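You operate a simulated robot arm through the tools that you are given. There is no shell and no other tool. Be economical: measure what you need, move in short steps, check, and stop when the job is done.

The job below is to be done with a simulated two-armed robot. You get a single attempt, and the scene is never put back.

JOB
Stand up the yellow and blue corner posts and slide their collars down.

It is judged by the outcome, as a careful person would: the job done as asked, and still so three seconds after it is handed in. It fails if anything else is knocked over, pushed out of place, dropped, spilled or broken.

ROBOT AND FRAMES
Two 6-joint arms with three-finger grippers on one trunk, on a base that drives. Base frame: it is fixed to the floor where the robot stands at the start and does not move with it; the origin is under the middle of the robot, x ahead of it, y to its left, z up; the surface under the hand at the start is at about z = 780. Lengths are in mm, angles in degrees, forces in N, time in s.
The left shoulder is at the start at [40, 147, 1328], the right one opposite. With the tool pointing down near the work surface each hand reaches from about 320 to 520 mm from the robot's upright axis, wherever it stands, measured 20 degrees to its own side. Places, roughly: blue corner post [1600, 200, 800]; blue post collar [1700, 200, 800]; green corner post [1900, -1400, 800]; green post collar [2000, -1400, 800]; white corner post [800, -1600, 800]; white post collar [700, -1600, 800]; yellow corner post [500, -100, 800]; yellow post collar [400, -100, 800]. Payload 2.69 kg a hand.
The TCP of each hand is the grasp point between the finger pads, 29 mm short of the fingertips. In the tool frame z runs along the fingers and y along their closing line. The gripper opens to 120 mm. The gripper's body begins 78 mm behind the TCP.
Orientation is told as [roll, pitch, yaw] about the base's x, y, z axes, in that order, counted from this pose: with the fingers straight down and closing along the base's y, the tool's x points along the base's -x, its y along +y and its z along -z.

CONTROLS
- The arms move only by the tool send_rows. It takes "left_motion", "right_motion" or both (then of equal length, played together; a hand with none holds still); each is a list of rows, each a list of 6 numbers: the shift along the tool's x, y, z in units of 250 mm (1.0 is 250 mm), then the turn, a rotation vector about the tool's x, y, z in units of 120 degrees (1.0 is 120 degrees). In form: [[tx, ty, tz, ax, ay, az], ...]. A call has 1 to 20 rows; each row is the pose to reach, as a shift and turn from the pose commanded when the call began, along the tool's axes at that moment. "left_fingers" and "right_fingers" are, for a hand that has rows, the closure in counts, from 0 (fully open) to 255 (shut), set as the call begins (left out, the last holds). A call with a number of a shift or a turn outside -1 to 1 is refused whole. Rows are played at 5 a second. More than 50 mm and 8.6 degrees between two rows, or a gripper value outside its range, and nothing of the call is played. A pose out of reach is approached as far as the arm can. The call stops where the force on the tool passes 90 N (or 10 N more than at its start, if that is more) or the arm is blocked; 0.2 s more then pass. The fingers move at their own pace and stop on an object; they squeeze with about 28 N. The grip force told is the motor's: it shows also when the fingers shut on nothing. Time passes only in rows, and 0.2 s behind the last, so rows that repeat a pose let the fingers close. It gives the time, the measured TCP pose, the force on the tool (base axes), the opening and the grip force at its end, in the units of the frame above (readings bear some noise), with the torque about the TCP (base axes, N m) and any sound that the robot's microphone picked up.
- Cameras (640 x 400 px; columns grow to the right, rows downward): "scene" is now at [82.7, -13.5, 1519.8]; the picture's right is [-0.19, -0.98, 0.00], its down [-0.87, 0.17, -0.45] and it looks along [0.45, -0.09, -0.89] (base axes); focal length 252 px, centre (320, 200). "left" rides on the left gripper at [63, 0, -104] in its tool frame; the picture's right is [-0.01, 1.00, 0.00], its down [-0.83, 0.00, -0.56] and it looks along [-0.56, 0.00, 0.83] (tool axes); focal length 275 px, centre (320, 200). "right" rides on the right gripper at [63, 0, -104] in its tool frame; the picture's right is [0.00, 1.00, 0.00], its down [-0.83, 0.00, -0.56] and it looks along [-0.56, 0.00, 0.83] (tool axes); focal length 275 px, centre (320, 200). There is no depth. A picture from a camera that has moved, and an enlarged one, comes with that camera's place and axes in the base frame and with its lens.
- snapshot(camera): a new picture of that camera. No time passes.
- raise_lower(by): slides the trunk up (or, below 0, down) by that many mm; the arms and the scene camera ride with it, the base frame stays. It gives what a move gives, with no picture.
- roll_base(legs): drives the robot by 1 to 6 legs, each [ahead, turn to the left] in mm and degrees, along the robot's own axes; the way and the turn of a leg run together, so that a leg with both is an arc; at most 1500 mm and 180 degrees a leg. The arms and the cameras ride along, it lands a little off, and it stops where it bumps. It gives what a move gives.
- pan_tilt(pan, tilt): turns the head with the scene camera to pan (to the left, within 86 degrees either way) and tilt (down, from -29 to 69), counted from straight ahead of the robot. It gives what a move gives.
- zoom(camera, box): a new picture of the part [left, top, right, bottom] of that camera's present view, enlarged. No time passes.
- job_done(): hands the job in; it is judged then, once.

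Go step by step. Nothing tells you exact positions but the pictures and the camera data: compare them with the known pose of the tool, close in by small moves and look again before you grip or let go. The budget is 120 turns and 92 pictures, counting those below and the enlarged ones. Unless the task says otherwise, let go and move clear before handing in, and close with one line.

The tools are called after "Call:" as a command line: name --argument value ..., lists and objects as JSON in quotes. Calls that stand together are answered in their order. send_rows: Moves the arms, as the interface text tells. Its arguments: {"type":"object","properties":{"left_motion":{"type":"array","items":{"type":"array","items":{"type":"number"}}},"left_fingers":{"type":"number"},"right_motion":{"type":"array","items":{"type":"array","items":{"type":"number"}}},"right_fingers":{"type":"number"}},"required":[]} The other tools are called the same way: raise_lower (by) slides the trunk up or down; roll_base (legs) drives the base; pan_tilt (pan, tilt) turns the head that bears the scene camera; snapshot (camera) takes a picture; zoom (camera, box) takes an enlarged picture of a part of a camera's view; job_done () hands the job in.

At the start:

```text
t: 0.0
left_position: [507.5, 173.1, 999.5]
left_ee_rot: [-0.1, 0.0, 0.1]
left_wrist_force: [-0.3, -0.5, 0.5]
left_wrist_torque: [-0.01, 0.02, 0.01]
left_gripper_width: 119.9
left_gripper_force: 0.0
right_position: [497.3, -238.4, 999.5]
right_ee_rot: [0.0, -0.1, 0.1]
right_wrist_force: [-0.3, -0.4, 0.3]
right_wrist_torque: [-0.01, 0.03, -0.02]
right_gripper_width: 120.0
right_gripper_force: 0.1
trunk travel left (down, up): [-454.0, 43.0]
robot x, y, heading: [-2.3, -4.2, 0.0]
head pan, tilt: [-11.1, 63.0]
```

scene: 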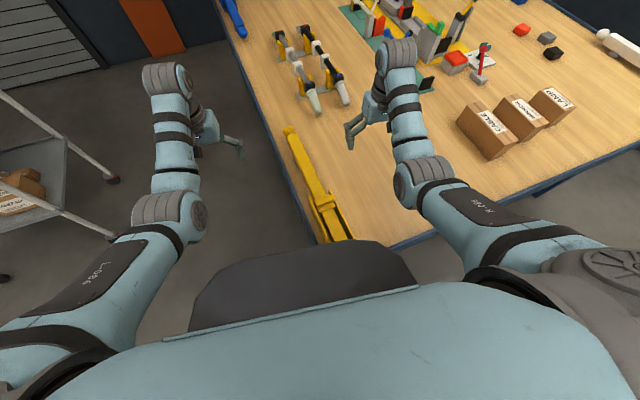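
right: 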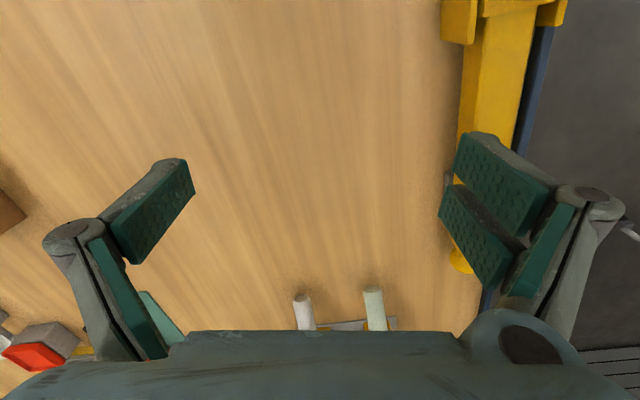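
left: 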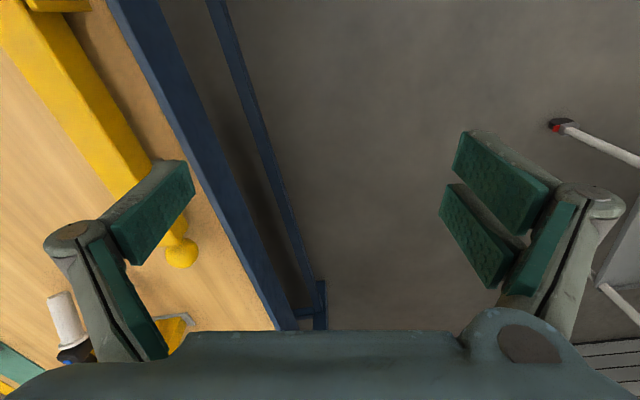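

The yellow post lies along the table edge ahead of me, with its collar near the close end. I'll look closer at both posts.

Call:
zoom --camera "scene" --box '[220, 100, 420, 250]'

Call:
pan_tilt --pan 0 --tilt 35

Call:
snapshot --camera "scene"

```text
2.67 times, centred on (320, 175) of scene
camera zoom: at [82.7, -13.5, 1519.8], right [-0.19, -0.98, 0.0], down [-0.87, 0.17, -0.45], along [0.45, -0.09, -0.89], focal length 671 px, centre (320, 267)
```

zoom: 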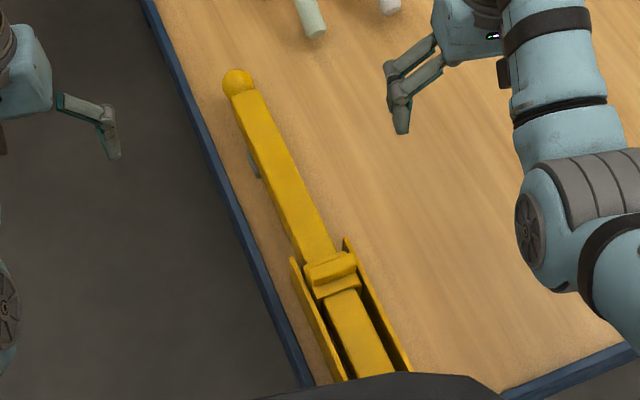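

```text
t: 0.9
left_position: [506.6, 174.4, 999.6]
left_ee_rot: [0.0, 0.0, 0.1]
left_wrist_force: [0.2, -0.1, -0.3]
left_wrist_torque: [-0.04, -0.03, 0.0]
left_gripper_width: 120.0
left_gripper_force: 0.1
right_position: [496.4, -238.1, 998.5]
right_ee_rot: [0.0, -0.1, 0.1]
right_wrist_force: [-0.3, 0.1, -0.1]
right_wrist_torque: [0.01, -0.01, 0.03]
right_gripper_width: 119.8
right_gripper_force: 0.1
trunk travel left (down, up): [-454.0, 43.0]
robot x, y, heading: [2.2, 3.0, -0.0]
head pan, tilt: [0.0, 35.0]
```

```text
87 pictures are left
camera scene: at [108.8, -1.4, 1557.4], right [0.0, -1.0, 0.0], down [-0.57, 0.0, -0.82], along [0.82, 0.0, -0.57], focal length 252 px, centre (320, 200)
```

scene: 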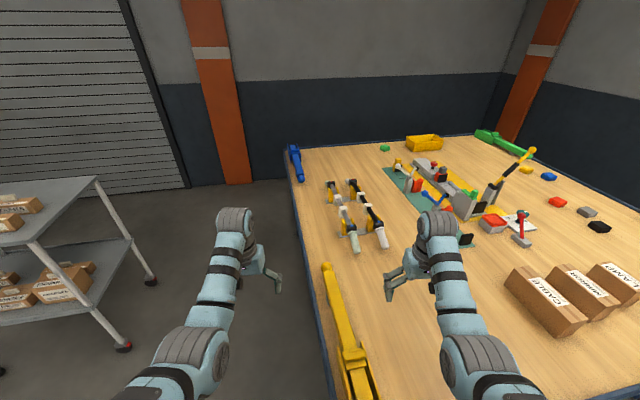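

Call:
pan_tilt --pan -20 --tilt 69

Call:
snapshot --camera "scene"

Call:
zoom --camera "right" --box '[400, 0, 640, 150]'

```text
t: 1.9
left_position: [506.3, 173.5, 999.9]
left_ee_rot: [-0.1, 0.0, 0.1]
left_wrist_force: [0.3, -0.1, -0.4]
left_wrist_torque: [0.02, 0.02, -0.01]
left_gripper_width: 120.0
left_gripper_force: 0.0
right_position: [495.7, -238.2, 999.1]
right_ee_rot: [0.0, 0.0, 0.2]
right_wrist_force: [-0.4, 0.7, 0.1]
right_wrist_torque: [0.0, 0.01, 0.05]
right_gripper_width: 120.0
right_gripper_force: 0.1
trunk travel left (down, up): [-454.0, 43.0]
robot x, y, heading: [0.2, -0.0, 0.2]
head pan, tilt: [-20.0, 68.8]
```

```text
86 pictures are left
camera scene: at [73.4, -20.4, 1513.9], right [-0.34, -0.94, 0.0], down [-0.88, 0.32, -0.36], along [0.34, -0.12, -0.93], focal length 252 px, centre (320, 200)
```

scene: 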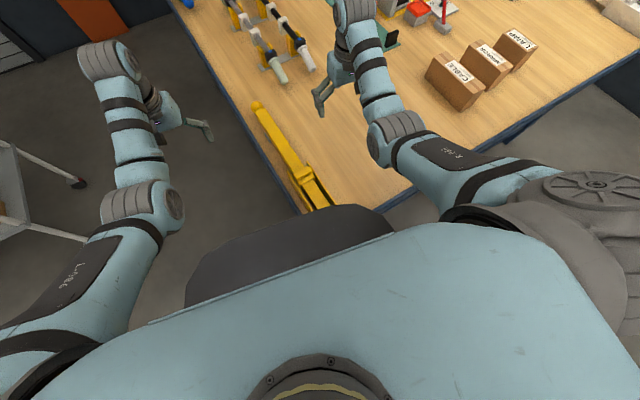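

```text
2.67 times, centred on (520, 75) of right
camera zoom: at [433.3, -238.1, 1103.5], right [-0.01, 1.0, 0.0], down [0.83, 0.0, 0.56], along [0.56, 0.0, -0.83], focal length 734 px, centre (-213, 533)
```

zoom: 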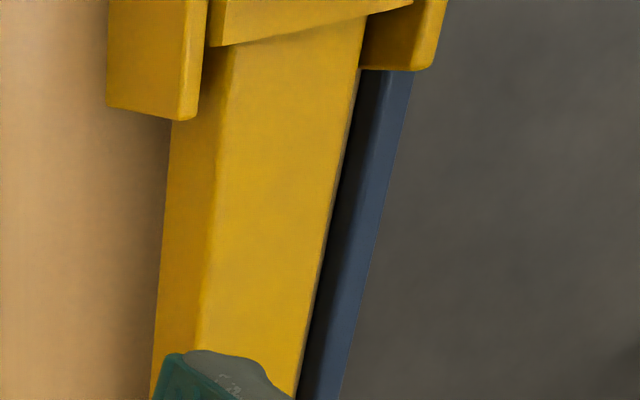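

The yellow hinge bracket sits at the near-left corner of the table. I'll drive round to the table's left side so I face the post broadside.

Call:
roll_base --legs '[[0, 55], [400, 0], [0, -135]]'

Call:
pan_tilt --pan 0 --tilt 60

Call:
snapshot --camera "scene"

Call:
snapshot --camera "right"

```text
t: 3.9
left_position: [383.7, 464.2, 1115.7]
left_ee_rot: [-2.9, -22.1, 33.4]
left_wrist_force: [-0.1, 0.8, 1.0]
left_wrist_torque: [-0.04, 0.05, 0.04]
left_gripper_width: 119.5
left_gripper_force: 0.0
right_position: [590.9, 107.1, 1119.8]
right_ee_rot: [-2.3, -21.7, 32.8]
right_wrist_force: [-0.5, 0.6, -0.6]
right_wrist_torque: [-0.01, -0.03, 0.0]
right_gripper_width: 119.6
right_gripper_force: 0.1
trunk travel left (down, up): [-454.0, 43.0]
robot x, y, heading: [-0.7, -1.8, 30.2]
head pan, tilt: [-20.0, 68.8]
stopped in leg 1: the robot was blocked; the commanded pose is now the measured one
```

```text
t: 4.7
left_position: [382.0, 463.2, 1116.6]
left_ee_rot: [-2.9, -22.2, 33.3]
left_wrist_force: [-1.1, 0.3, -0.2]
left_wrist_torque: [0.02, 0.04, 0.01]
left_gripper_width: 120.1
left_gripper_force: 0.0
right_position: [591.7, 105.0, 1121.3]
right_ee_rot: [-2.0, -21.9, 32.9]
right_wrist_force: [-0.2, 0.1, 0.2]
right_wrist_torque: [-0.01, -0.01, -0.01]
right_gripper_width: 119.9
right_gripper_force: 0.1
trunk travel left (down, up): [-454.0, 43.0]
robot x, y, heading: [-3.6, -1.6, 30.4]
head pan, tilt: [0.0, 60.0]
```

```text
84 pictures are left
camera scene: at [-9.3, 9.1, 1531.2], right [0.51, -0.86, 0.01], down [-0.72, -0.43, -0.55], along [0.48, 0.27, -0.84], focal length 252 px, centre (320, 200)
```

scene: 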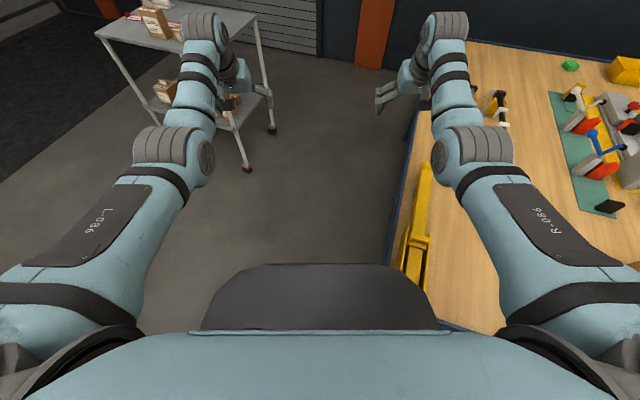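

```text
83 pictures are left
camera right: at [506.1, 55.7, 1193.9], right [-0.53, 0.84, -0.04], down [0.46, 0.33, 0.83], along [0.71, 0.42, -0.56], focal length 275 px, centre (320, 200)
```

right: 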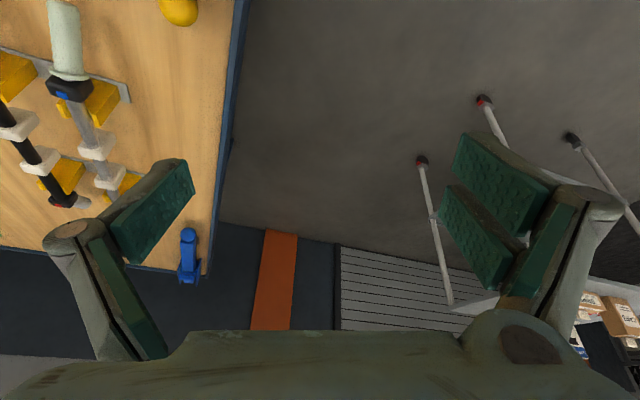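

The base bumped something (likely the table's near edge) and the arms got jolted. I'll back straight off before turning further.

Call:
roll_base --legs '[[-250, 0]]'

Call:
snapshot --camera "scene"

```text
t: 5.4
left_position: [435.0, 495.5, 1169.3]
left_ee_rot: [-4.0, -33.5, 34.3]
left_wrist_force: [0.6, -0.9, -0.4]
left_wrist_torque: [0.02, 0.02, 0.0]
left_gripper_width: 119.8
left_gripper_force: 0.0
right_position: [641.7, 136.9, 1171.1]
right_ee_rot: [-2.8, -33.1, 33.5]
right_wrist_force: [0.1, -0.2, 0.5]
right_wrist_torque: [-0.02, 0.03, 0.03]
right_gripper_width: 119.7
right_gripper_force: 0.1
trunk travel left (down, up): [-454.0, 43.0]
robot x, y, heading: [-12.4, -7.8, 30.2]
head pan, tilt: [0.0, 60.0]
stopped in leg 1: the robot was blocked; the commanded pose is now the measured one
```

```text
82 pictures are left
camera scene: at [1.0, 15.5, 1529.6], right [0.5, -0.87, 0.01], down [-0.73, -0.43, -0.54], along [0.47, 0.26, -0.84], focal length 252 px, centre (320, 200)
```

scene: 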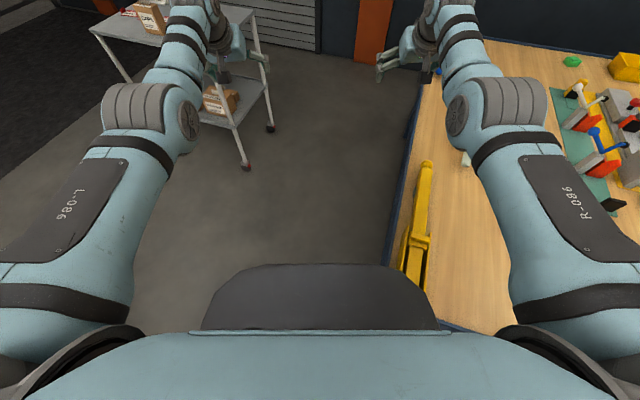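

It was blocked backwards too. I'll look around the base on both sides.

Call:
pan_tilt --pan -80 --tilt 55

Call:
snapshot --camera "scene"

Call:
pan_tilt --pan 80 --tilt 55

Call:
snapshot --camera "scene"

```text
t: 6.9
left_position: [431.0, 493.2, 1170.7]
left_ee_rot: [-3.9, -33.6, 34.3]
left_wrist_force: [0.0, 0.0, 0.1]
left_wrist_torque: [-0.02, 0.01, 0.0]
left_gripper_width: 120.1
left_gripper_force: 0.1
right_position: [640.1, 134.6, 1171.9]
right_ee_rot: [-2.7, -33.2, 33.4]
right_wrist_force: [-0.2, 0.0, -0.4]
right_wrist_torque: [0.01, -0.02, -0.01]
right_gripper_width: 120.0
right_gripper_force: 0.0
trunk travel left (down, up): [-454.0, 43.0]
robot x, y, heading: [-11.8, -7.7, 30.4]
head pan, tilt: [-80.0, 55.0]
```

```text
81 pictures are left
camera scene: at [-12.5, -76.0, 1533.7], right [-0.76, -0.65, -0.05], down [-0.5, 0.64, -0.59], along [0.41, -0.42, -0.81], focal length 252 px, centre (320, 200)
```

scene: 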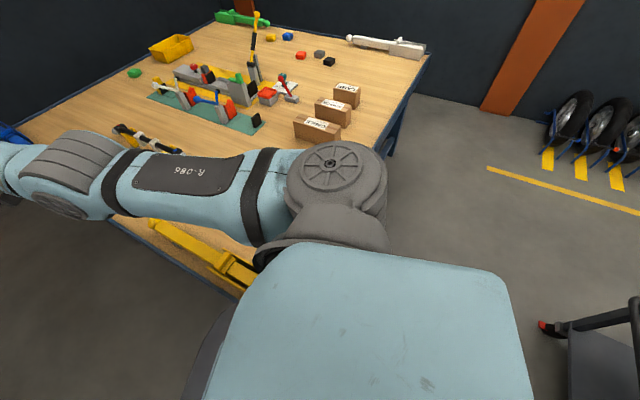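

```text
t: 9.4
left_position: [433.5, 493.7, 1168.3]
left_ee_rot: [-3.8, -33.4, 34.3]
left_wrist_force: [-0.4, -0.1, -0.3]
left_wrist_torque: [0.04, 0.03, 0.01]
left_gripper_width: 120.2
left_gripper_force: 0.0
right_position: [638.6, 136.7, 1167.8]
right_ee_rot: [-2.7, -32.7, 33.4]
right_wrist_force: [0.2, 0.1, 0.4]
right_wrist_torque: [0.0, 0.01, 0.04]
right_gripper_width: 119.8
right_gripper_force: 0.0
trunk travel left (down, up): [-454.0, 43.0]
robot x, y, heading: [-10.1, -1.1, 30.0]
head pan, tilt: [80.0, 55.0]
```

```text
80 pictures are left
camera scene: at [-82.6, 49.1, 1532.6], right [0.94, 0.34, 0.05], down [0.3, -0.76, -0.57], along [-0.16, 0.55, -0.82], focal length 252 px, centre (320, 200)
```

scene: 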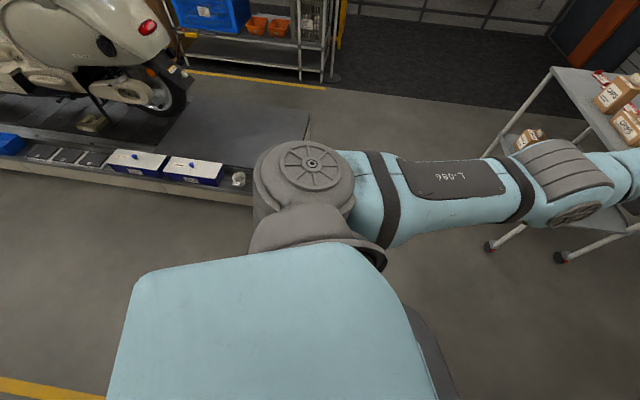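

Call:
roll_base --legs '[[-60, 0]]'

```text
t: 10.1
left_position: [433.7, 504.4, 1136.4]
left_ee_rot: [-3.8, -31.1, 34.9]
left_wrist_force: [-1.1, 1.1, 0.6]
left_wrist_torque: [-0.01, 0.05, 0.05]
left_gripper_width: 119.8
left_gripper_force: 0.1
right_position: [641.6, 146.4, 1135.9]
right_ee_rot: [-2.5, -30.8, 34.1]
right_wrist_force: [-0.3, -0.3, 0.3]
right_wrist_torque: [0.04, 0.02, 0.02]
right_gripper_width: 120.2
right_gripper_force: 0.0
trunk travel left (down, up): [-454.0, 43.0]
robot x, y, heading: [-17.5, -6.4, 29.9]
head pan, tilt: [80.0, 55.0]
stopped in leg 1: the robot was blocked; the commanded pose is now the measured one
```

Call:
roll_base --legs '[[0, -12]]'

Call:
pan_tilt --pan -86 --tilt 69

Call:
snapshot --camera "scene"

```text
t: 10.8
left_position: [436.4, 508.0, 1124.6]
left_ee_rot: [-3.9, -30.2, 35.1]
left_wrist_force: [0.7, -1.1, 0.3]
left_wrist_torque: [0.01, 0.0, 0.06]
left_gripper_width: 119.8
left_gripper_force: 0.0
right_position: [641.9, 148.2, 1126.0]
right_ee_rot: [-2.7, -30.2, 34.1]
right_wrist_force: [0.7, -1.5, -0.8]
right_wrist_torque: [0.05, -0.06, 0.02]
right_gripper_width: 119.8
right_gripper_force: 0.1
trunk travel left (down, up): [-454.0, 43.0]
robot x, y, heading: [-25.5, -11.0, 29.9]
head pan, tilt: [80.0, 55.0]
stopped in leg 1: the robot was blocked; the commanded pose is now the measured one
```

```text
t: 13.3
left_position: [435.4, 507.4, 1128.2]
left_ee_rot: [-3.7, -30.6, 35.0]
left_wrist_force: [0.9, 0.2, 0.1]
left_wrist_torque: [0.03, 0.01, 0.01]
left_gripper_width: 120.0
left_gripper_force: 0.0
right_position: [641.1, 147.2, 1128.7]
right_ee_rot: [-2.6, -30.2, 34.1]
right_wrist_force: [0.3, -0.3, -0.2]
right_wrist_torque: [-0.01, 0.04, 0.02]
right_gripper_width: 120.0
right_gripper_force: 0.0
trunk travel left (down, up): [-454.0, 43.0]
robot x, y, heading: [-24.1, -11.0, 29.9]
head pan, tilt: [-85.9, 68.8]
```

```text
79 pictures are left
camera scene: at [-12.3, -54.2, 1514.9], right [-0.83, -0.56, -0.03], down [-0.51, 0.78, -0.37], along [0.23, -0.3, -0.93], focal length 252 px, centre (320, 200)
```

scene: 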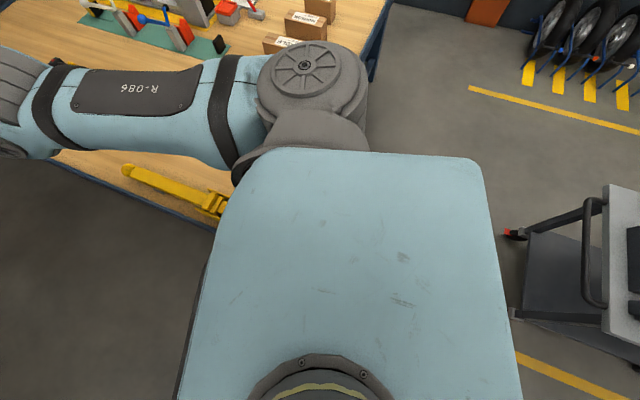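

The robot leans back slightly and creeps free a little each time. I'll keep backing out in small legs.

Call:
roll_base --legs '[[-40, 0]]'

Call:
roll_base --legs '[[-60, 0]]'

Call:
roll_base --legs '[[-80, 0]]'

```text
t: 14.3
left_position: [436.7, 497.8, 1109.7]
left_ee_rot: [-3.1, -29.3, 34.6]
left_wrist_force: [0.9, 0.3, -0.6]
left_wrist_torque: [-0.01, 0.02, -0.03]
left_gripper_width: 119.6
left_gripper_force: 0.1
right_position: [645.1, 138.9, 1107.7]
right_ee_rot: [-2.0, -28.8, 33.8]
right_wrist_force: [1.0, 0.9, -0.1]
right_wrist_torque: [0.0, 0.0, 0.0]
right_gripper_width: 120.1
right_gripper_force: 0.1
trunk travel left (down, up): [-454.0, 43.0]
robot x, y, heading: [-55.4, -31.3, 30.9]
head pan, tilt: [-85.9, 68.8]
stopped in leg 1: the robot was blocked; the commanded pose is now the measured one
```

```text
t: 15.3
left_position: [388.4, 467.4, 1108.2]
left_ee_rot: [-3.0, -29.1, 34.5]
left_wrist_force: [0.5, 0.4, -0.2]
left_wrist_torque: [-0.03, 0.05, 0.03]
left_gripper_width: 119.8
left_gripper_force: 0.1
right_position: [597.6, 108.8, 1105.7]
right_ee_rot: [-1.8, -28.5, 33.7]
right_wrist_force: [0.6, 1.5, -1.0]
right_wrist_torque: [-0.04, 0.05, -0.01]
right_gripper_width: 119.7
right_gripper_force: 0.0
trunk travel left (down, up): [-454.0, 43.0]
robot x, y, heading: [-104.7, -54.7, 30.7]
head pan, tilt: [-85.9, 68.8]
```

```text
t: 16.4
left_position: [320.0, 426.0, 1107.3]
left_ee_rot: [-3.0, -29.2, 34.5]
left_wrist_force: [0.6, 1.6, -0.2]
left_wrist_torque: [-0.01, 0.05, -0.02]
left_gripper_width: 119.9
left_gripper_force: 0.1
right_position: [528.2, 67.9, 1104.8]
right_ee_rot: [-1.9, -28.6, 33.7]
right_wrist_force: [1.3, 1.9, -0.1]
right_wrist_torque: [-0.05, 0.04, -0.02]
right_gripper_width: 119.8
right_gripper_force: 0.1
trunk travel left (down, up): [-454.0, 43.0]
robot x, y, heading: [-176.6, -97.4, 30.9]
head pan, tilt: [-85.9, 68.8]
```

Free now, at (-177,-97). I'll go round with a wider path: up the left side, then forward, then turn to face the table.

Call:
roll_base --legs '[[0, 59], [490, 0], [0, -90], [440, 0], [0, -80]]'

Call:
pan_tilt --pan 0 --tilt 60

Call:
snapshot --camera "scene"

```text
t: 31.5
left_position: [579.2, -237.7, 1114.4]
left_ee_rot: [-3.1, -29.6, -76.4]
left_wrist_force: [0.2, -0.1, 0.2]
left_wrist_torque: [-0.03, 0.0, -0.01]
left_gripper_width: 120.3
left_gripper_force: 0.0
right_position: [169.8, -304.3, 1111.6]
right_ee_rot: [-1.9, -29.0, -77.1]
right_wrist_force: [0.2, -0.7, -0.4]
right_wrist_torque: [0.0, -0.01, -0.01]
right_gripper_width: 120.3
right_gripper_force: 0.1
trunk travel left (down, up): [-454.0, 43.0]
robot x, y, heading: [266.9, 405.8, -80.0]
head pan, tilt: [-85.9, 68.8]
```

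```text
t: 33.1
left_position: [579.5, -237.7, 1113.4]
left_ee_rot: [-3.0, -29.6, -76.3]
left_wrist_force: [-0.2, 0.2, 0.1]
left_wrist_torque: [0.0, -0.01, 0.03]
left_gripper_width: 120.0
left_gripper_force: 0.1
right_position: [169.6, -303.9, 1112.1]
right_ee_rot: [-1.9, -29.0, -77.2]
right_wrist_force: [0.2, -1.1, 0.3]
right_wrist_torque: [0.01, -0.03, -0.02]
right_gripper_width: 120.1
right_gripper_force: 0.1
trunk travel left (down, up): [-454.0, 43.0]
robot x, y, heading: [265.6, 403.5, -80.1]
head pan, tilt: [0.0, 60.0]
```

```text
78 pictures are left
camera scene: at [281.2, 315.2, 1523.2], right [-0.99, -0.17, 0.0], down [-0.15, 0.85, -0.5], along [0.09, -0.49, -0.87], focal length 252 px, centre (320, 200)
```

scene: 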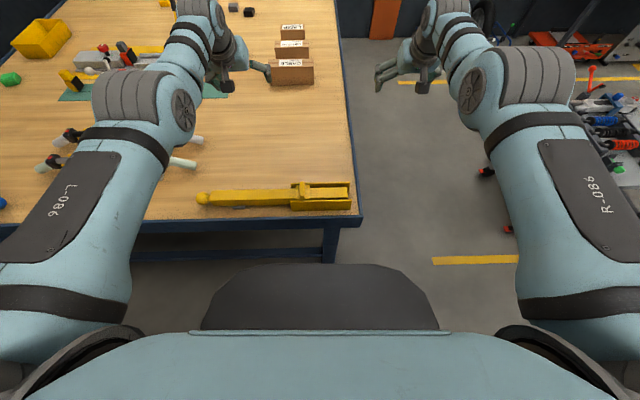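

Great view: the yellow post is horizontal before me with the hinge bracket at its right end. I'll enlarge it.

Call:
zoom --camera "scene" --box '[180, 150, 380, 275]'

```text
3.20 times, centred on (280, 212) of scene
camera zoom: at [281.2, 315.2, 1523.2], right [-0.99, -0.17, 0.0], down [-0.15, 0.85, -0.5], along [0.09, -0.49, -0.87], focal length 806 px, centre (448, 160)
```

zoom: 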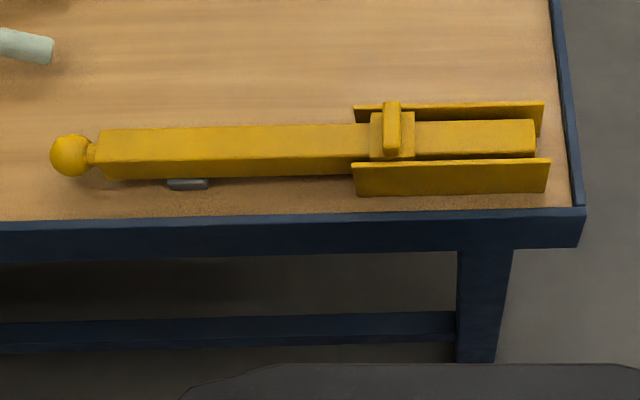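

Call:
roll_base --legs '[[0, 36.5], [143, 0], [0, -36.5]]'

Call:
send_rows --right_motion '[[0, 0, 0, 0, -0.06, 0], [0, 0, 0, 0, -0.12, 0], [0, 0, 0, 0, -0.18, 0], [0, 0, 0, 0, -0.24, 0], [0, 0, 0, 0, -0.24, 0]]' --left_motion '[[0, 0, 0, 0, -0.06, 0], [0, 0, 0, 0, -0.12, 0], [0, 0, 0, 0, -0.18, 0], [0, 0, 0, 0, -0.24, 0], [0, 0, 0, 0, -0.24, 0]]'

```text
t: 37.9
left_position: [680.3, -337.6, 1113.1]
left_ee_rot: [-3.1, -29.6, -76.5]
left_wrist_force: [-0.1, 0.8, -0.1]
left_wrist_torque: [0.0, 0.03, -0.01]
left_gripper_width: 119.9
left_gripper_force: 0.0
right_position: [270.7, -401.8, 1111.0]
right_ee_rot: [-2.0, -29.0, -77.5]
right_wrist_force: [-0.2, 0.2, 0.7]
right_wrist_torque: [0.03, 0.01, 0.03]
right_gripper_width: 119.9
right_gripper_force: 0.1
trunk travel left (down, up): [-454.0, 43.0]
robot x, y, heading: [370.9, 308.0, -80.3]
head pan, tilt: [0.0, 60.0]
```

```text
t: 39.1
left_position: [678.1, -336.5, 1115.2]
left_ee_rot: [-5.1, -58.3, -73.7]
left_wrist_force: [-0.4, -0.4, -0.3]
left_wrist_torque: [0.02, 0.02, -0.04]
left_gripper_width: 119.8
left_gripper_force: 0.0
right_position: [284.7, -468.6, 1099.9]
right_ee_rot: [-3.2, -57.8, -75.6]
right_wrist_force: [0.8, -0.9, -0.4]
right_wrist_torque: [-0.02, 0.0, -0.01]
right_gripper_width: 119.9
right_gripper_force: 0.1
right hand out of reach, approached as far as the arm can: row 1, 2, 3, 4, 5
trunk travel left (down, up): [-454.0, 43.0]
robot x, y, heading: [369.8, 305.9, -80.5]
head pan, tilt: [0.0, 60.0]
```

I turned the wrong way; correcting the right hand to point down and drawing it back over the table edge.

Call:
send_rows --right_motion '[[0.075, 0, -0.12, 0, 0.06, 0], [0.15, 0, -0.24, 0, 0.12, 0], [0.225, 0, -0.36, 0, 0.18, 0], [0.3, 0, -0.48, 0, 0.24, 0], [0.375, 0, -0.6, 0, 0.3, 0], [0.45, 0, -0.72, 0, 0.36, 0], [0.525, 0, -0.84, 0, 0.42, 0], [0.594, 0, -0.95, 0, 0.482, 0], [0.594, 0, -0.95, 0, 0.482, 0]]'

```text
t: 41.1
left_position: [679.7, -336.9, 1113.2]
left_ee_rot: [-5.0, -58.3, -73.8]
left_wrist_force: [-0.4, -0.6, -0.1]
left_wrist_torque: [-0.04, 0.0, -0.01]
left_gripper_width: 120.0
left_gripper_force: 0.1
right_position: [239.6, -298.5, 1093.3]
right_ee_rot: [-1.7, 0.2, -78.3]
right_wrist_force: [-0.8, -0.2, 0.1]
right_wrist_torque: [-0.01, 0.02, 0.0]
right_gripper_width: 119.9
right_gripper_force: 0.0
right hand out of reach, approached as far as the arm can: row 1, 2, 3, 4, 5, 6, 7, 8, 9
trunk travel left (down, up): [-454.0, 43.0]
robot x, y, heading: [369.5, 305.7, -80.6]
head pan, tilt: [0.0, 60.0]
```

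Call:
send_rows --right_motion '[[0, 0, 0.15, 0, 0, 0], [0, 0, 0.3, 0, 0, 0], [0, 0, 0.4, 0, 0, 0], [0, 0.15, 0.4, 0, 0, 0], [0, 0.3, 0.4, 0, 0, 0], [0, 0.45, 0.4, 0, 0, 0], [0, 0.6, 0.4, 0, 0, 0], [0, 0.6, 0.4, 0, 0, 0]]'

Call:
snapshot --camera "scene"

```text
t: 42.9
left_position: [678.9, -337.1, 1115.0]
left_ee_rot: [-5.2, -58.4, -73.9]
left_wrist_force: [-0.7, -0.4, 0.3]
left_wrist_torque: [0.02, 0.0, 0.02]
left_gripper_width: 120.0
left_gripper_force: 0.0
right_position: [371.6, -249.3, 993.1]
right_ee_rot: [-1.7, 0.0, -78.4]
right_wrist_force: [0.4, -0.6, 0.4]
right_wrist_torque: [-0.01, 0.04, 0.0]
right_gripper_width: 120.2
right_gripper_force: 0.0
right hand out of reach, approached as far as the arm can: row 2, 3, 4, 5, 6, 7, 8
trunk travel left (down, up): [-454.0, 43.0]
robot x, y, heading: [368.0, 304.3, -80.4]
head pan, tilt: [0.0, 60.0]
```

```text
76 pictures are left
camera scene: at [383.6, 217.3, 1523.2], right [-0.99, -0.17, 0.0], down [-0.14, 0.85, -0.5], along [0.08, -0.49, -0.87], focal length 252 px, centre (320, 200)
```

scene: 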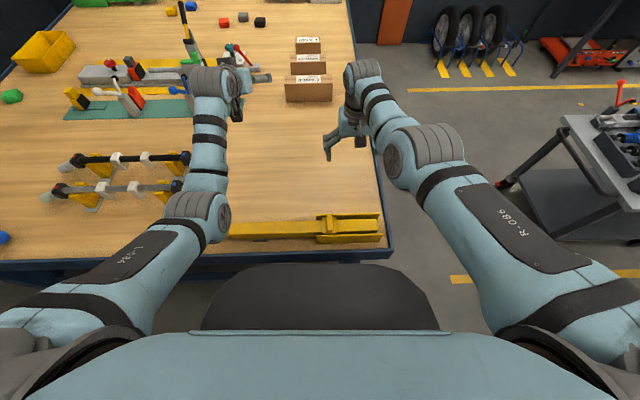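

Call:
send_rows --right_motion '[[0.15, 0, 0, 0, 0, 0], [0.3, 0, 0, 0, 0, 0], [0.45, 0, 0, 0, 0, 0], [0.6, 0, 0, 0, 0, 0], [0.6, 0, 0, 0, 0, 0]]'

```text
t: 44.3
left_position: [679.5, -336.6, 1113.0]
left_ee_rot: [-5.0, -58.3, -73.8]
left_wrist_force: [0.7, 0.4, 0.1]
left_wrist_torque: [0.02, 0.0, 0.01]
left_gripper_width: 120.0
left_gripper_force: 0.1
right_position: [293.8, -151.5, 963.6]
right_ee_rot: [-8.0, -1.8, -81.8]
right_wrist_force: [0.2, -0.2, 0.1]
right_wrist_torque: [0.04, 0.03, -0.01]
right_gripper_width: 120.2
right_gripper_force: 0.0
right hand out of reach, approached as far as the arm can: row 3, 4, 5
trunk travel left (down, up): [-454.0, 43.0]
robot x, y, heading: [371.7, 302.5, -80.2]
head pan, tilt: [0.0, 60.0]
stopped in row 5 (right hand): the arm was blocked; the commanded pose is now the measured one
```

Call:
send_rows --right_motion '[[0, 0, 0, -0.03, 0.01, 0], [0, 0.1, 0, -0.067, 0.015, 0], [0, 0.25, 0, -0.067, 0.015, 0], [0, 0.4, 0, -0.067, 0.015, 0], [0, 0.55, 0, -0.067, 0.015, 0], [0, 0.7, 0, -0.067, 0.015, 0], [0, 0.85, 0, -0.067, 0.015, 0], [0, 0.85, 0, -0.067, 0.015, 0]]'

```text
t: 46.1
left_position: [678.6, -336.3, 1115.3]
left_ee_rot: [-4.9, -58.4, -73.9]
left_wrist_force: [0.3, 0.0, 0.5]
left_wrist_torque: [-0.01, 0.01, 0.0]
left_gripper_width: 119.8
left_gripper_force: 0.2
right_position: [454.2, -176.2, 914.5]
right_ee_rot: [0.6, 0.1, -81.6]
right_wrist_force: [-0.6, -0.2, 0.0]
right_wrist_torque: [-0.02, -0.01, 0.02]
right_gripper_width: 119.9
right_gripper_force: 0.1
right hand out of reach, approached as far as the arm can: row 1, 2, 4, 5, 6, 7, 8
trunk travel left (down, up): [-454.0, 43.0]
robot x, y, heading: [365.2, 304.9, -80.4]
head pan, tilt: [0.0, 60.0]
```

Call:
snapshot --camera "scene"

Call:
snapshot --camera "right"

```text
75 pictures are left
camera scene: at [383.3, 217.8, 1523.2], right [-0.99, -0.17, 0.0], down [-0.14, 0.85, -0.5], along [0.08, -0.49, -0.87], focal length 252 px, centre (320, 200)
```

scene: 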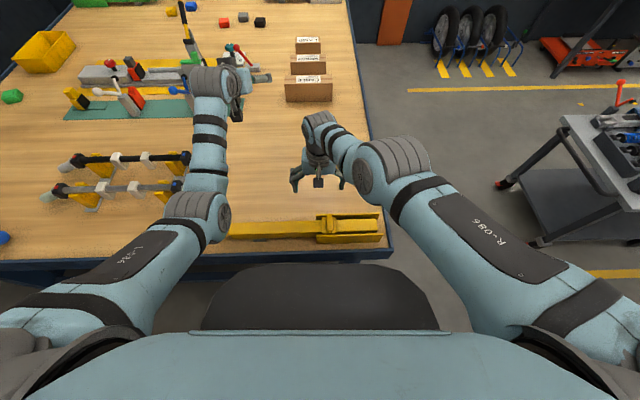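

```text
74 pictures are left
camera right: at [442.8, -113.9, 1018.7], right [0.99, 0.15, 0.01], down [0.12, -0.82, 0.55], along [0.09, -0.55, -0.83], focal length 275 px, centre (320, 200)
```

right: 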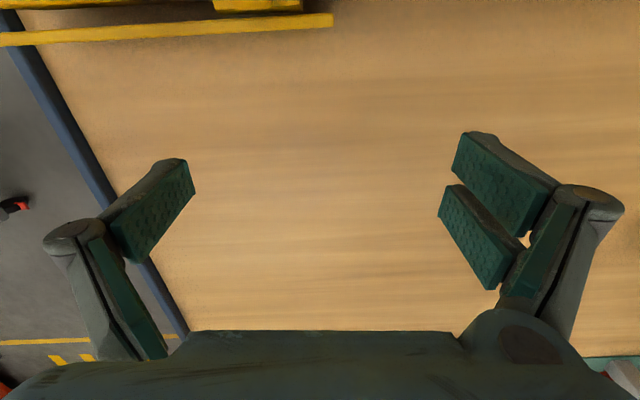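

Call:
send_rows --right_motion '[[0.12, 0, 0, 0, 0, 0.06], [0.24, 0, 0, 0, 0, 0.12], [0.36, 0, 0, 0, 0, 0.18], [0.36, 0, 0, 0, 0, 0.24], [0.36, 0, 0, 0, 0, 0.3], [0.36, 0, 0, 0, 0, 0.36], [0.36, 0, 0, 0, 0, 0.36]]'

```text
t: 47.7
left_position: [680.5, -337.0, 1114.0]
left_ee_rot: [-5.1, -58.4, -73.7]
left_wrist_force: [-0.7, 0.4, 0.1]
left_wrist_torque: [0.03, -0.01, -0.01]
left_gripper_width: 120.0
left_gripper_force: 0.0
right_position: [450.1, -157.8, 876.1]
right_ee_rot: [0.1, 0.4, -125.0]
right_wrist_force: [0.4, 0.0, -1.0]
right_wrist_torque: [-0.03, -0.01, -0.01]
right_gripper_width: 120.0
right_gripper_force: 0.0
right hand out of reach, approached as far as the arm can: row 1, 2, 3, 4, 5, 6, 7
trunk travel left (down, up): [-454.0, 43.0]
robot x, y, heading: [371.4, 306.5, -80.3]
head pan, tilt: [0.0, 60.0]
```

The arm dislikes being close in at height. I'll back the base off 80 mm and bring the right hand further forward, completing its yaw.

Call:
roll_base --legs '[[-80, 0]]'

Call:
send_rows --right_motion '[[-0.1, 0.1, 0.0, 0, 0, 0.06], [-0.2, 0.2, 0, 0, 0, 0.12], [-0.3, 0.3, 0, 0, 0, 0.18], [-0.37, 0.37, 0, 0, 0, 0.24], [-0.37, 0.37, 0, 0, 0, 0.3], [-0.37, 0.37, 0, 0, 0, 0.37], [-0.37, 0.37, 0, 0, 0, 0.37]]'

```text
t: 48.8
left_position: [666.1, -268.3, 1108.1]
left_ee_rot: [-4.9, -57.9, -74.0]
left_wrist_force: [-0.1, -0.7, -1.1]
left_wrist_torque: [0.04, -0.01, 0.0]
left_gripper_width: 119.8
left_gripper_force: 0.1
right_position: [436.8, -87.2, 872.2]
right_ee_rot: [-0.1, 0.8, -125.0]
right_wrist_force: [-0.4, -0.3, -1.2]
right_wrist_torque: [0.13, 0.01, 0.05]
right_gripper_width: 120.1
right_gripper_force: 0.1
trunk travel left (down, up): [-454.0, 43.0]
robot x, y, heading: [355.8, 383.5, -80.3]
head pan, tilt: [0.0, 60.0]
```

```text
t: 50.4
left_position: [665.0, -259.9, 1115.0]
left_ee_rot: [-5.1, -58.3, -73.7]
left_wrist_force: [0.9, -0.4, 0.5]
left_wrist_torque: [0.01, 0.0, -0.01]
left_gripper_width: 120.0
left_gripper_force: 0.1
right_position: [420.0, -106.5, 898.9]
right_ee_rot: [-0.2, 0.4, -169.4]
right_wrist_force: [-0.2, -0.6, 0.1]
right_wrist_torque: [-0.01, -0.02, 0.01]
right_gripper_width: 119.9
right_gripper_force: 0.0
right hand out of reach, approached as far as the arm can: row 1, 2, 3, 4, 5, 6, 7
trunk travel left (down, up): [-454.0, 43.0]
robot x, y, heading: [354.9, 382.1, -80.3]
head pan, tilt: [0.0, 60.0]
```

Call:
snapshot --camera "right"

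Call:
zoom --camera "scene" --box '[160, 130, 400, 280]'

```text
73 pictures are left
camera right: at [479.4, -95.9, 1004.4], right [0.19, -0.98, -0.01], down [-0.82, -0.16, 0.55], along [-0.54, -0.1, -0.84], focal length 275 px, centre (320, 200)
```

right: 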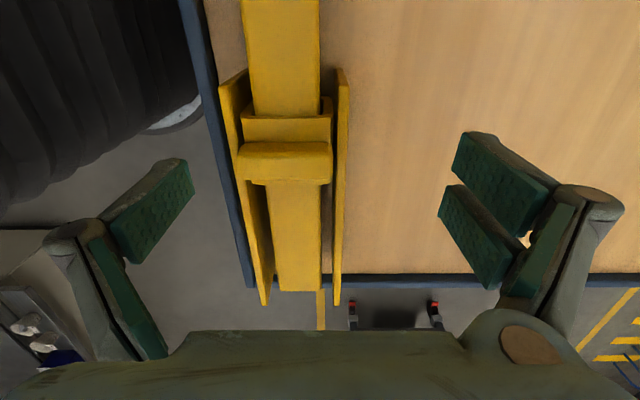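

```text
2.67 times, centred on (280, 205) of scene
camera zoom: at [370.7, 295.3, 1523.2], right [-0.99, -0.17, 0.0], down [-0.14, 0.85, -0.5], along [0.08, -0.49, -0.87], focal length 671 px, centre (427, 187)
```

zoom: 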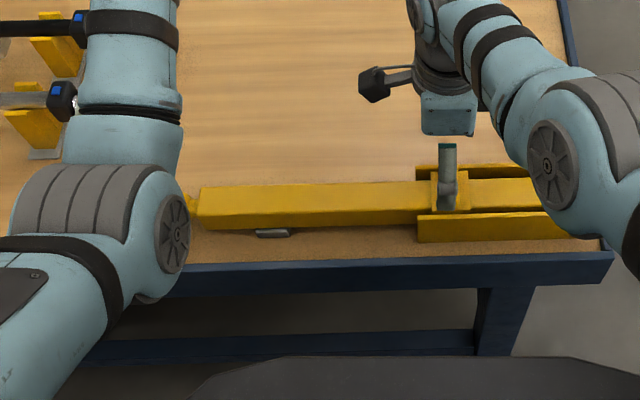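

Tool is aligned with the post. I'll raise the trunk for clearance and shift the robot about 115 mm along the table so the grip point lies more to my right.

Call:
raise_lower --by 40

Call:
roll_base --legs '[[-250, 0], [0, 25], [270, 0], [0, -25]]'

Call:
snapshot --camera "scene"

```text
t: 51.2
left_position: [665.2, -259.6, 1153.0]
left_ee_rot: [-5.1, -58.5, -73.9]
left_wrist_force: [-0.3, -1.0, 0.3]
left_wrist_torque: [-0.06, -0.02, -0.01]
left_gripper_width: 119.9
left_gripper_force: 0.0
right_position: [417.6, -109.0, 939.8]
right_ee_rot: [-0.2, 0.6, -169.4]
right_wrist_force: [0.2, -0.2, -0.3]
right_wrist_torque: [0.02, 0.0, 0.01]
right_gripper_width: 119.9
right_gripper_force: 0.0
trunk travel left (down, up): [-494.0, 3.0]
robot x, y, heading: [355.7, 382.5, -80.3]
head pan, tilt: [0.0, 60.0]
```

```text
t: 57.1
left_position: [788.0, -237.2, 1153.8]
left_ee_rot: [-5.2, -58.4, -73.2]
left_wrist_force: [-0.4, -0.3, -0.7]
left_wrist_torque: [-0.03, 0.03, -0.02]
left_gripper_width: 119.7
left_gripper_force: 0.1
right_position: [539.4, -89.7, 938.9]
right_ee_rot: [-0.2, 0.4, -168.7]
right_wrist_force: [-0.4, 0.2, 0.2]
right_wrist_torque: [0.01, 0.0, 0.0]
right_gripper_width: 119.9
right_gripper_force: 0.1
trunk travel left (down, up): [-494.0, 3.0]
robot x, y, heading: [472.0, 401.3, -79.8]
head pan, tilt: [0.0, 60.0]
```

```text
71 pictures are left
camera scene: at [488.8, 314.0, 1562.3], right [-0.98, -0.18, 0.0], down [-0.15, 0.85, -0.5], along [0.09, -0.49, -0.87], focal length 252 px, centre (320, 200)
```

scene: 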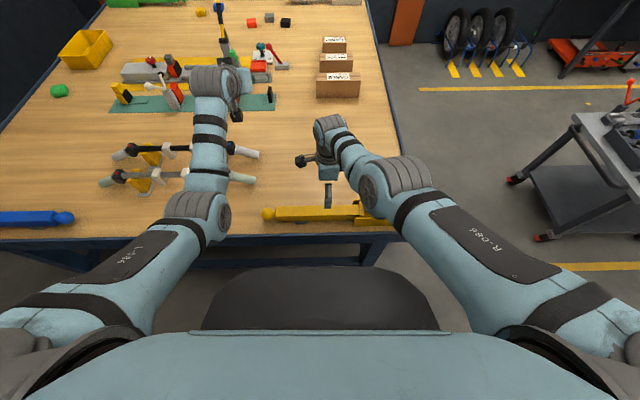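

Call:
send_rows --right_motion '[[-0.1, 0, 0.1, 0, 0, 0], [-0.2, 0, 0.2, 0, 0, 0], [-0.3, 0, 0.3, 0, 0, 0], [-0.3, 0, 0.3, 0, 0, 0]]'

Call:
snapshot --camera "right"

```text
t: 58.1
left_position: [787.6, -238.1, 1153.5]
left_ee_rot: [-5.1, -58.3, -73.3]
left_wrist_force: [0.7, 0.3, 0.5]
left_wrist_torque: [0.02, 0.03, 0.02]
left_gripper_width: 120.1
left_gripper_force: 0.1
right_position: [459.4, -95.5, 872.1]
right_ee_rot: [-0.2, 0.5, -168.8]
right_wrist_force: [0.7, 0.6, 0.1]
right_wrist_torque: [-0.01, 0.04, -0.04]
right_gripper_width: 120.0
right_gripper_force: 0.0
right hand out of reach, approached as far as the arm can: row 2, 3, 4
trunk travel left (down, up): [-494.0, 3.0]
robot x, y, heading: [473.6, 398.4, -79.9]
head pan, tilt: [0.0, 60.0]
```

```text
70 pictures are left
camera right: at [519.0, -82.5, 976.8], right [0.2, -0.98, 0.0], down [-0.82, -0.17, 0.55], along [-0.54, -0.11, -0.84], focal length 275 px, centre (320, 200)
```

right: 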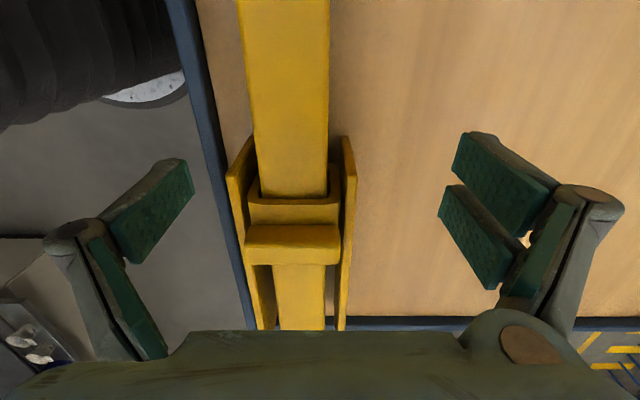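

Call:
send_rows --right_motion '[[0.1, -0.05, 0, 0, 0, 0], [0.2, -0.09, 0, 0, 0, 0], [0.3, -0.09, 0, 0, 0, 0], [0.3, -0.09, 0, 0, 0, 0]]'

Call:
snapshot --camera "right"

```text
t: 59.1
left_position: [787.1, -237.8, 1153.4]
left_ee_rot: [-5.0, -58.3, -73.3]
left_wrist_force: [0.4, 0.4, 0.6]
left_wrist_torque: [-0.03, -0.01, 0.01]
left_gripper_width: 120.2
left_gripper_force: 0.1
right_position: [527.4, -57.0, 872.8]
right_ee_rot: [-0.2, 0.5, -168.8]
right_wrist_force: [0.3, -0.5, -0.7]
right_wrist_torque: [-0.02, 0.02, -0.02]
right_gripper_width: 119.9
right_gripper_force: 0.1
right hand out of reach, approached as far as the arm can: row 1, 2
trunk travel left (down, up): [-494.0, 3.0]
robot x, y, heading: [472.4, 397.8, -79.7]
head pan, tilt: [0.0, 60.0]
```

```text
69 pictures are left
camera right: at [588.1, -44.6, 976.7], right [0.2, -0.98, 0.0], down [-0.82, -0.17, 0.55], along [-0.54, -0.11, -0.84], focal length 275 px, centre (320, 200)
```

right: 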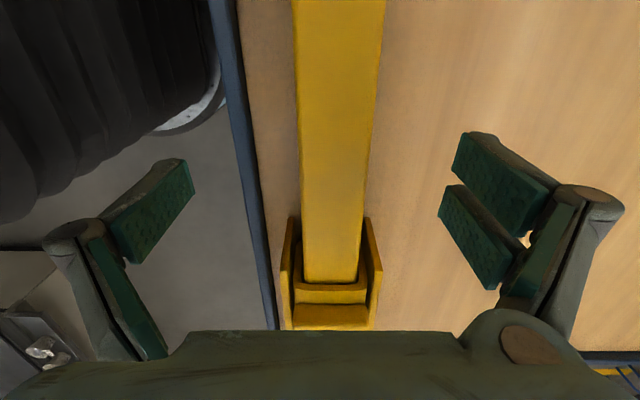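

Hand straddles the post about 235 mm from the hinge, aligned. Lowering and gripping.

Call:
send_rows --right_motion '[[0, 0.024, 0.08, 0, 0, 0], [0, 0.024, 0.14, 0, 0, 0], [0, 0.024, 0.19, 0, 0, 0], [0, 0.024, 0.19, 0, 0, 0]]'

Call:
snapshot --camera "right"

Call:
zoom --camera "scene" --box '[240, 150, 440, 275]'

```text
t: 60.1
left_position: [788.4, -237.4, 1153.7]
left_ee_rot: [-5.1, -58.4, -73.2]
left_wrist_force: [-0.8, -0.3, -1.3]
left_wrist_torque: [0.01, 0.01, 0.0]
left_gripper_width: 120.2
left_gripper_force: 0.1
right_position: [517.4, -48.5, 852.1]
right_ee_rot: [-0.3, 0.6, -168.8]
right_wrist_force: [0.2, 0.6, 0.0]
right_wrist_torque: [-0.03, 0.02, 0.0]
right_gripper_width: 120.2
right_gripper_force: 0.1
right hand out of reach, approached as far as the arm can: row 1, 2, 3, 4
trunk travel left (down, up): [-494.0, 3.0]
robot x, y, heading: [474.9, 396.9, -79.8]
head pan, tilt: [0.0, 60.0]
```

```text
68 pictures are left
camera right: at [577.8, -36.4, 956.6], right [0.2, -0.98, 0.0], down [-0.82, -0.17, 0.55], along [-0.54, -0.11, -0.84], focal length 275 px, centre (320, 200)
```

right: 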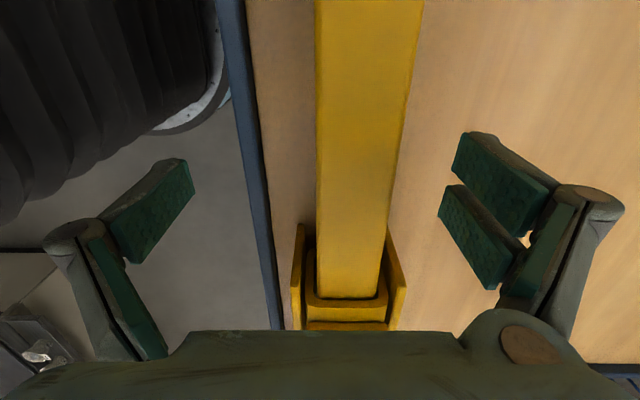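

```text
3.20 times, centred on (340, 212) of scene
camera zoom: at [487.7, 313.0, 1562.2], right [-0.98, -0.18, 0.0], down [-0.15, 0.85, -0.5], along [0.09, -0.49, -0.87], focal length 806 px, centre (256, 160)
```

zoom: 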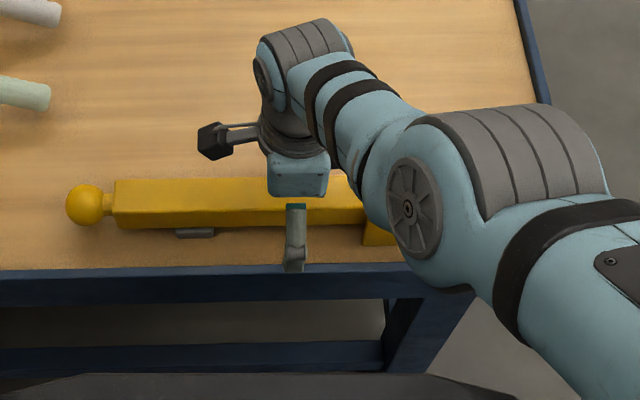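

Outer reach limit at this depth; I'll lift the hand relative to the shoulder and lower the trunk instead.

Call:
send_rows --right_motion '[[0, 0, -0.15, 0, 0, 0], [0, 0, -0.3, 0, 0, 0], [0, 0, -0.3, 0, 0, 0]]'

Call:
raise_lower --by -40

Call:
snapshot --camera "right"

```text
t: 60.9
left_position: [787.3, -238.2, 1153.0]
left_ee_rot: [-5.0, -58.4, -73.2]
left_wrist_force: [-0.4, 0.2, 0.0]
left_wrist_torque: [-0.01, 0.0, 0.02]
left_gripper_width: 120.1
left_gripper_force: 0.1
right_position: [534.0, -73.9, 908.6]
right_ee_rot: [-0.4, 0.4, -168.7]
right_wrist_force: [0.0, -0.4, -0.2]
right_wrist_torque: [-0.01, 0.01, -0.01]
right_gripper_width: 119.8
right_gripper_force: 0.1
right hand out of reach, approached as far as the arm can: row 1, 2, 3
trunk travel left (down, up): [-494.0, 3.0]
robot x, y, heading: [472.6, 401.8, -79.6]
head pan, tilt: [0.0, 60.0]
```

```text
t: 61.7
left_position: [787.7, -238.7, 1115.3]
left_ee_rot: [-5.0, -58.4, -73.3]
left_wrist_force: [-0.6, -0.7, -0.3]
left_wrist_torque: [-0.02, -0.02, 0.0]
left_gripper_width: 119.9
left_gripper_force: 0.1
right_position: [532.4, -74.2, 868.9]
right_ee_rot: [-0.3, 0.4, -168.8]
right_wrist_force: [0.4, -0.2, 0.7]
right_wrist_torque: [0.0, 0.0, 0.01]
right_gripper_width: 120.3
right_gripper_force: 0.0
trunk travel left (down, up): [-454.0, 43.0]
robot x, y, heading: [474.0, 400.3, -79.9]
head pan, tilt: [0.0, 60.0]
```

```text
66 pictures are left
camera right: at [594.3, -62.1, 974.1], right [0.2, -0.98, -0.01], down [-0.82, -0.17, 0.55], along [-0.54, -0.1, -0.84], focal length 275 px, centre (320, 200)
```

right: 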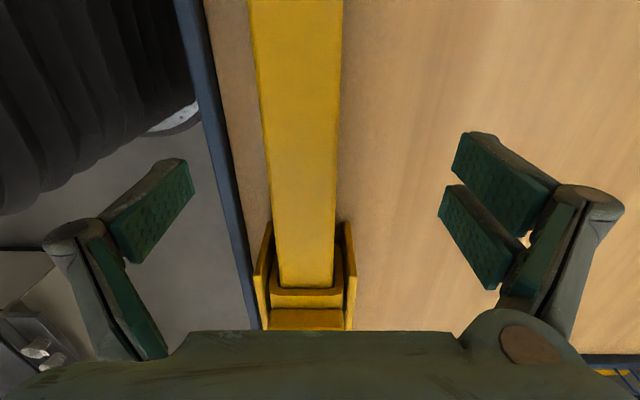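

Call:
send_rows --right_motion '[[0, -0.05, 0, 0, 0, 0], [0, -0.05, 0, 0, 0, 0]]'

Call:
raise_lower --by -40

Call:
snapshot --camera "right"

```text
t: 62.3
left_position: [788.4, -238.3, 1114.0]
left_ee_rot: [-5.1, -58.3, -73.4]
left_wrist_force: [0.1, 0.5, -0.3]
left_wrist_torque: [0.02, 0.01, -0.03]
left_gripper_width: 120.1
left_gripper_force: 0.1
right_position: [536.8, -69.6, 865.9]
right_ee_rot: [-0.3, 0.4, -168.7]
right_wrist_force: [0.3, 0.0, 0.1]
right_wrist_torque: [0.01, 0.03, -0.03]
right_gripper_width: 120.1
right_gripper_force: 0.0
right hand out of reach, approached as far as the arm can: row 1, 2
trunk travel left (down, up): [-454.0, 43.0]
robot x, y, heading: [472.7, 397.2, -79.8]
head pan, tilt: [0.0, 60.0]
```

```text
t: 63.2
left_position: [787.7, -237.1, 1073.4]
left_ee_rot: [-5.1, -58.4, -73.3]
left_wrist_force: [-0.2, 0.5, 0.1]
left_wrist_torque: [-0.01, 0.0, -0.05]
left_gripper_width: 119.9
left_gripper_force: 0.0
right_position: [536.1, -69.3, 824.2]
right_ee_rot: [-0.5, 0.4, -168.8]
right_wrist_force: [-0.1, -0.2, 0.1]
right_wrist_torque: [-0.02, 0.02, 0.02]
right_gripper_width: 120.2
right_gripper_force: 0.0
trunk travel left (down, up): [-414.0, 83.0]
robot x, y, heading: [472.6, 403.3, -80.1]
head pan, tilt: [0.0, 60.0]
```

```text
65 pictures are left
camera right: at [597.0, -57.3, 929.4], right [0.2, -0.98, -0.01], down [-0.82, -0.17, 0.55], along [-0.54, -0.1, -0.83], focal length 275 px, centre (320, 200)
```

right: 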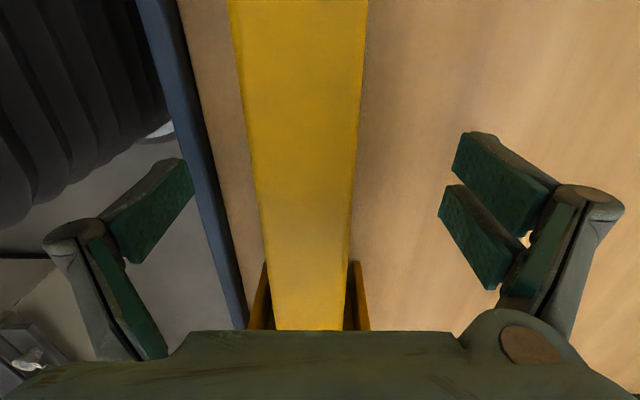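

Call:
send_rows --right_motion '[[0, 0, 0, 0, 0, 0], [0, 0, 0, 0, 0, 0], [0, 0, 0, 0, 0, 0], [0, 0, 0, 0, 0, 0]]' --right_fingers 255

Call:
snapshot --camera "right"

```text
t: 64.2
left_position: [786.9, -234.6, 1076.9]
left_ee_rot: [-5.0, -58.6, -73.3]
left_wrist_force: [0.5, -0.1, 1.2]
left_wrist_torque: [0.01, -0.03, -0.02]
left_gripper_width: 120.2
left_gripper_force: 0.1
right_position: [535.6, -64.0, 824.2]
right_ee_rot: [-0.7, 0.4, -168.8]
right_wrist_force: [-4.9, 28.0, -10.3]
right_wrist_torque: [1.04, -0.42, 0.49]
right_gripper_width: 39.6
right_gripper_force: 45.3
trunk travel left (down, up): [-414.0, 83.0]
robot x, y, heading: [469.9, 397.8, -79.8]
head pan, tilt: [0.0, 60.0]
```

```text
64 pictures are left
camera right: at [596.2, -52.0, 929.6], right [0.2, -0.98, -0.01], down [-0.82, -0.17, 0.55], along [-0.54, -0.1, -0.83], focal length 275 px, centre (320, 200)
```

right: 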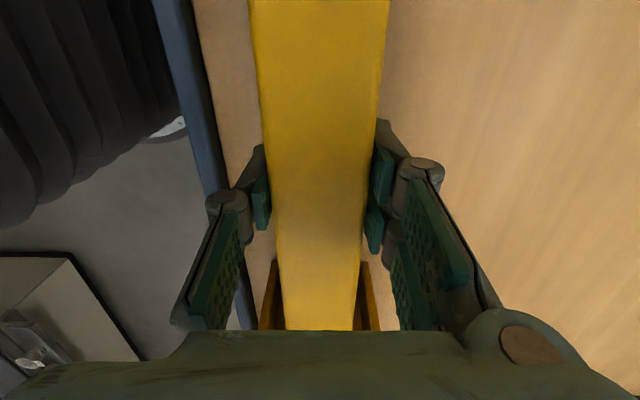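

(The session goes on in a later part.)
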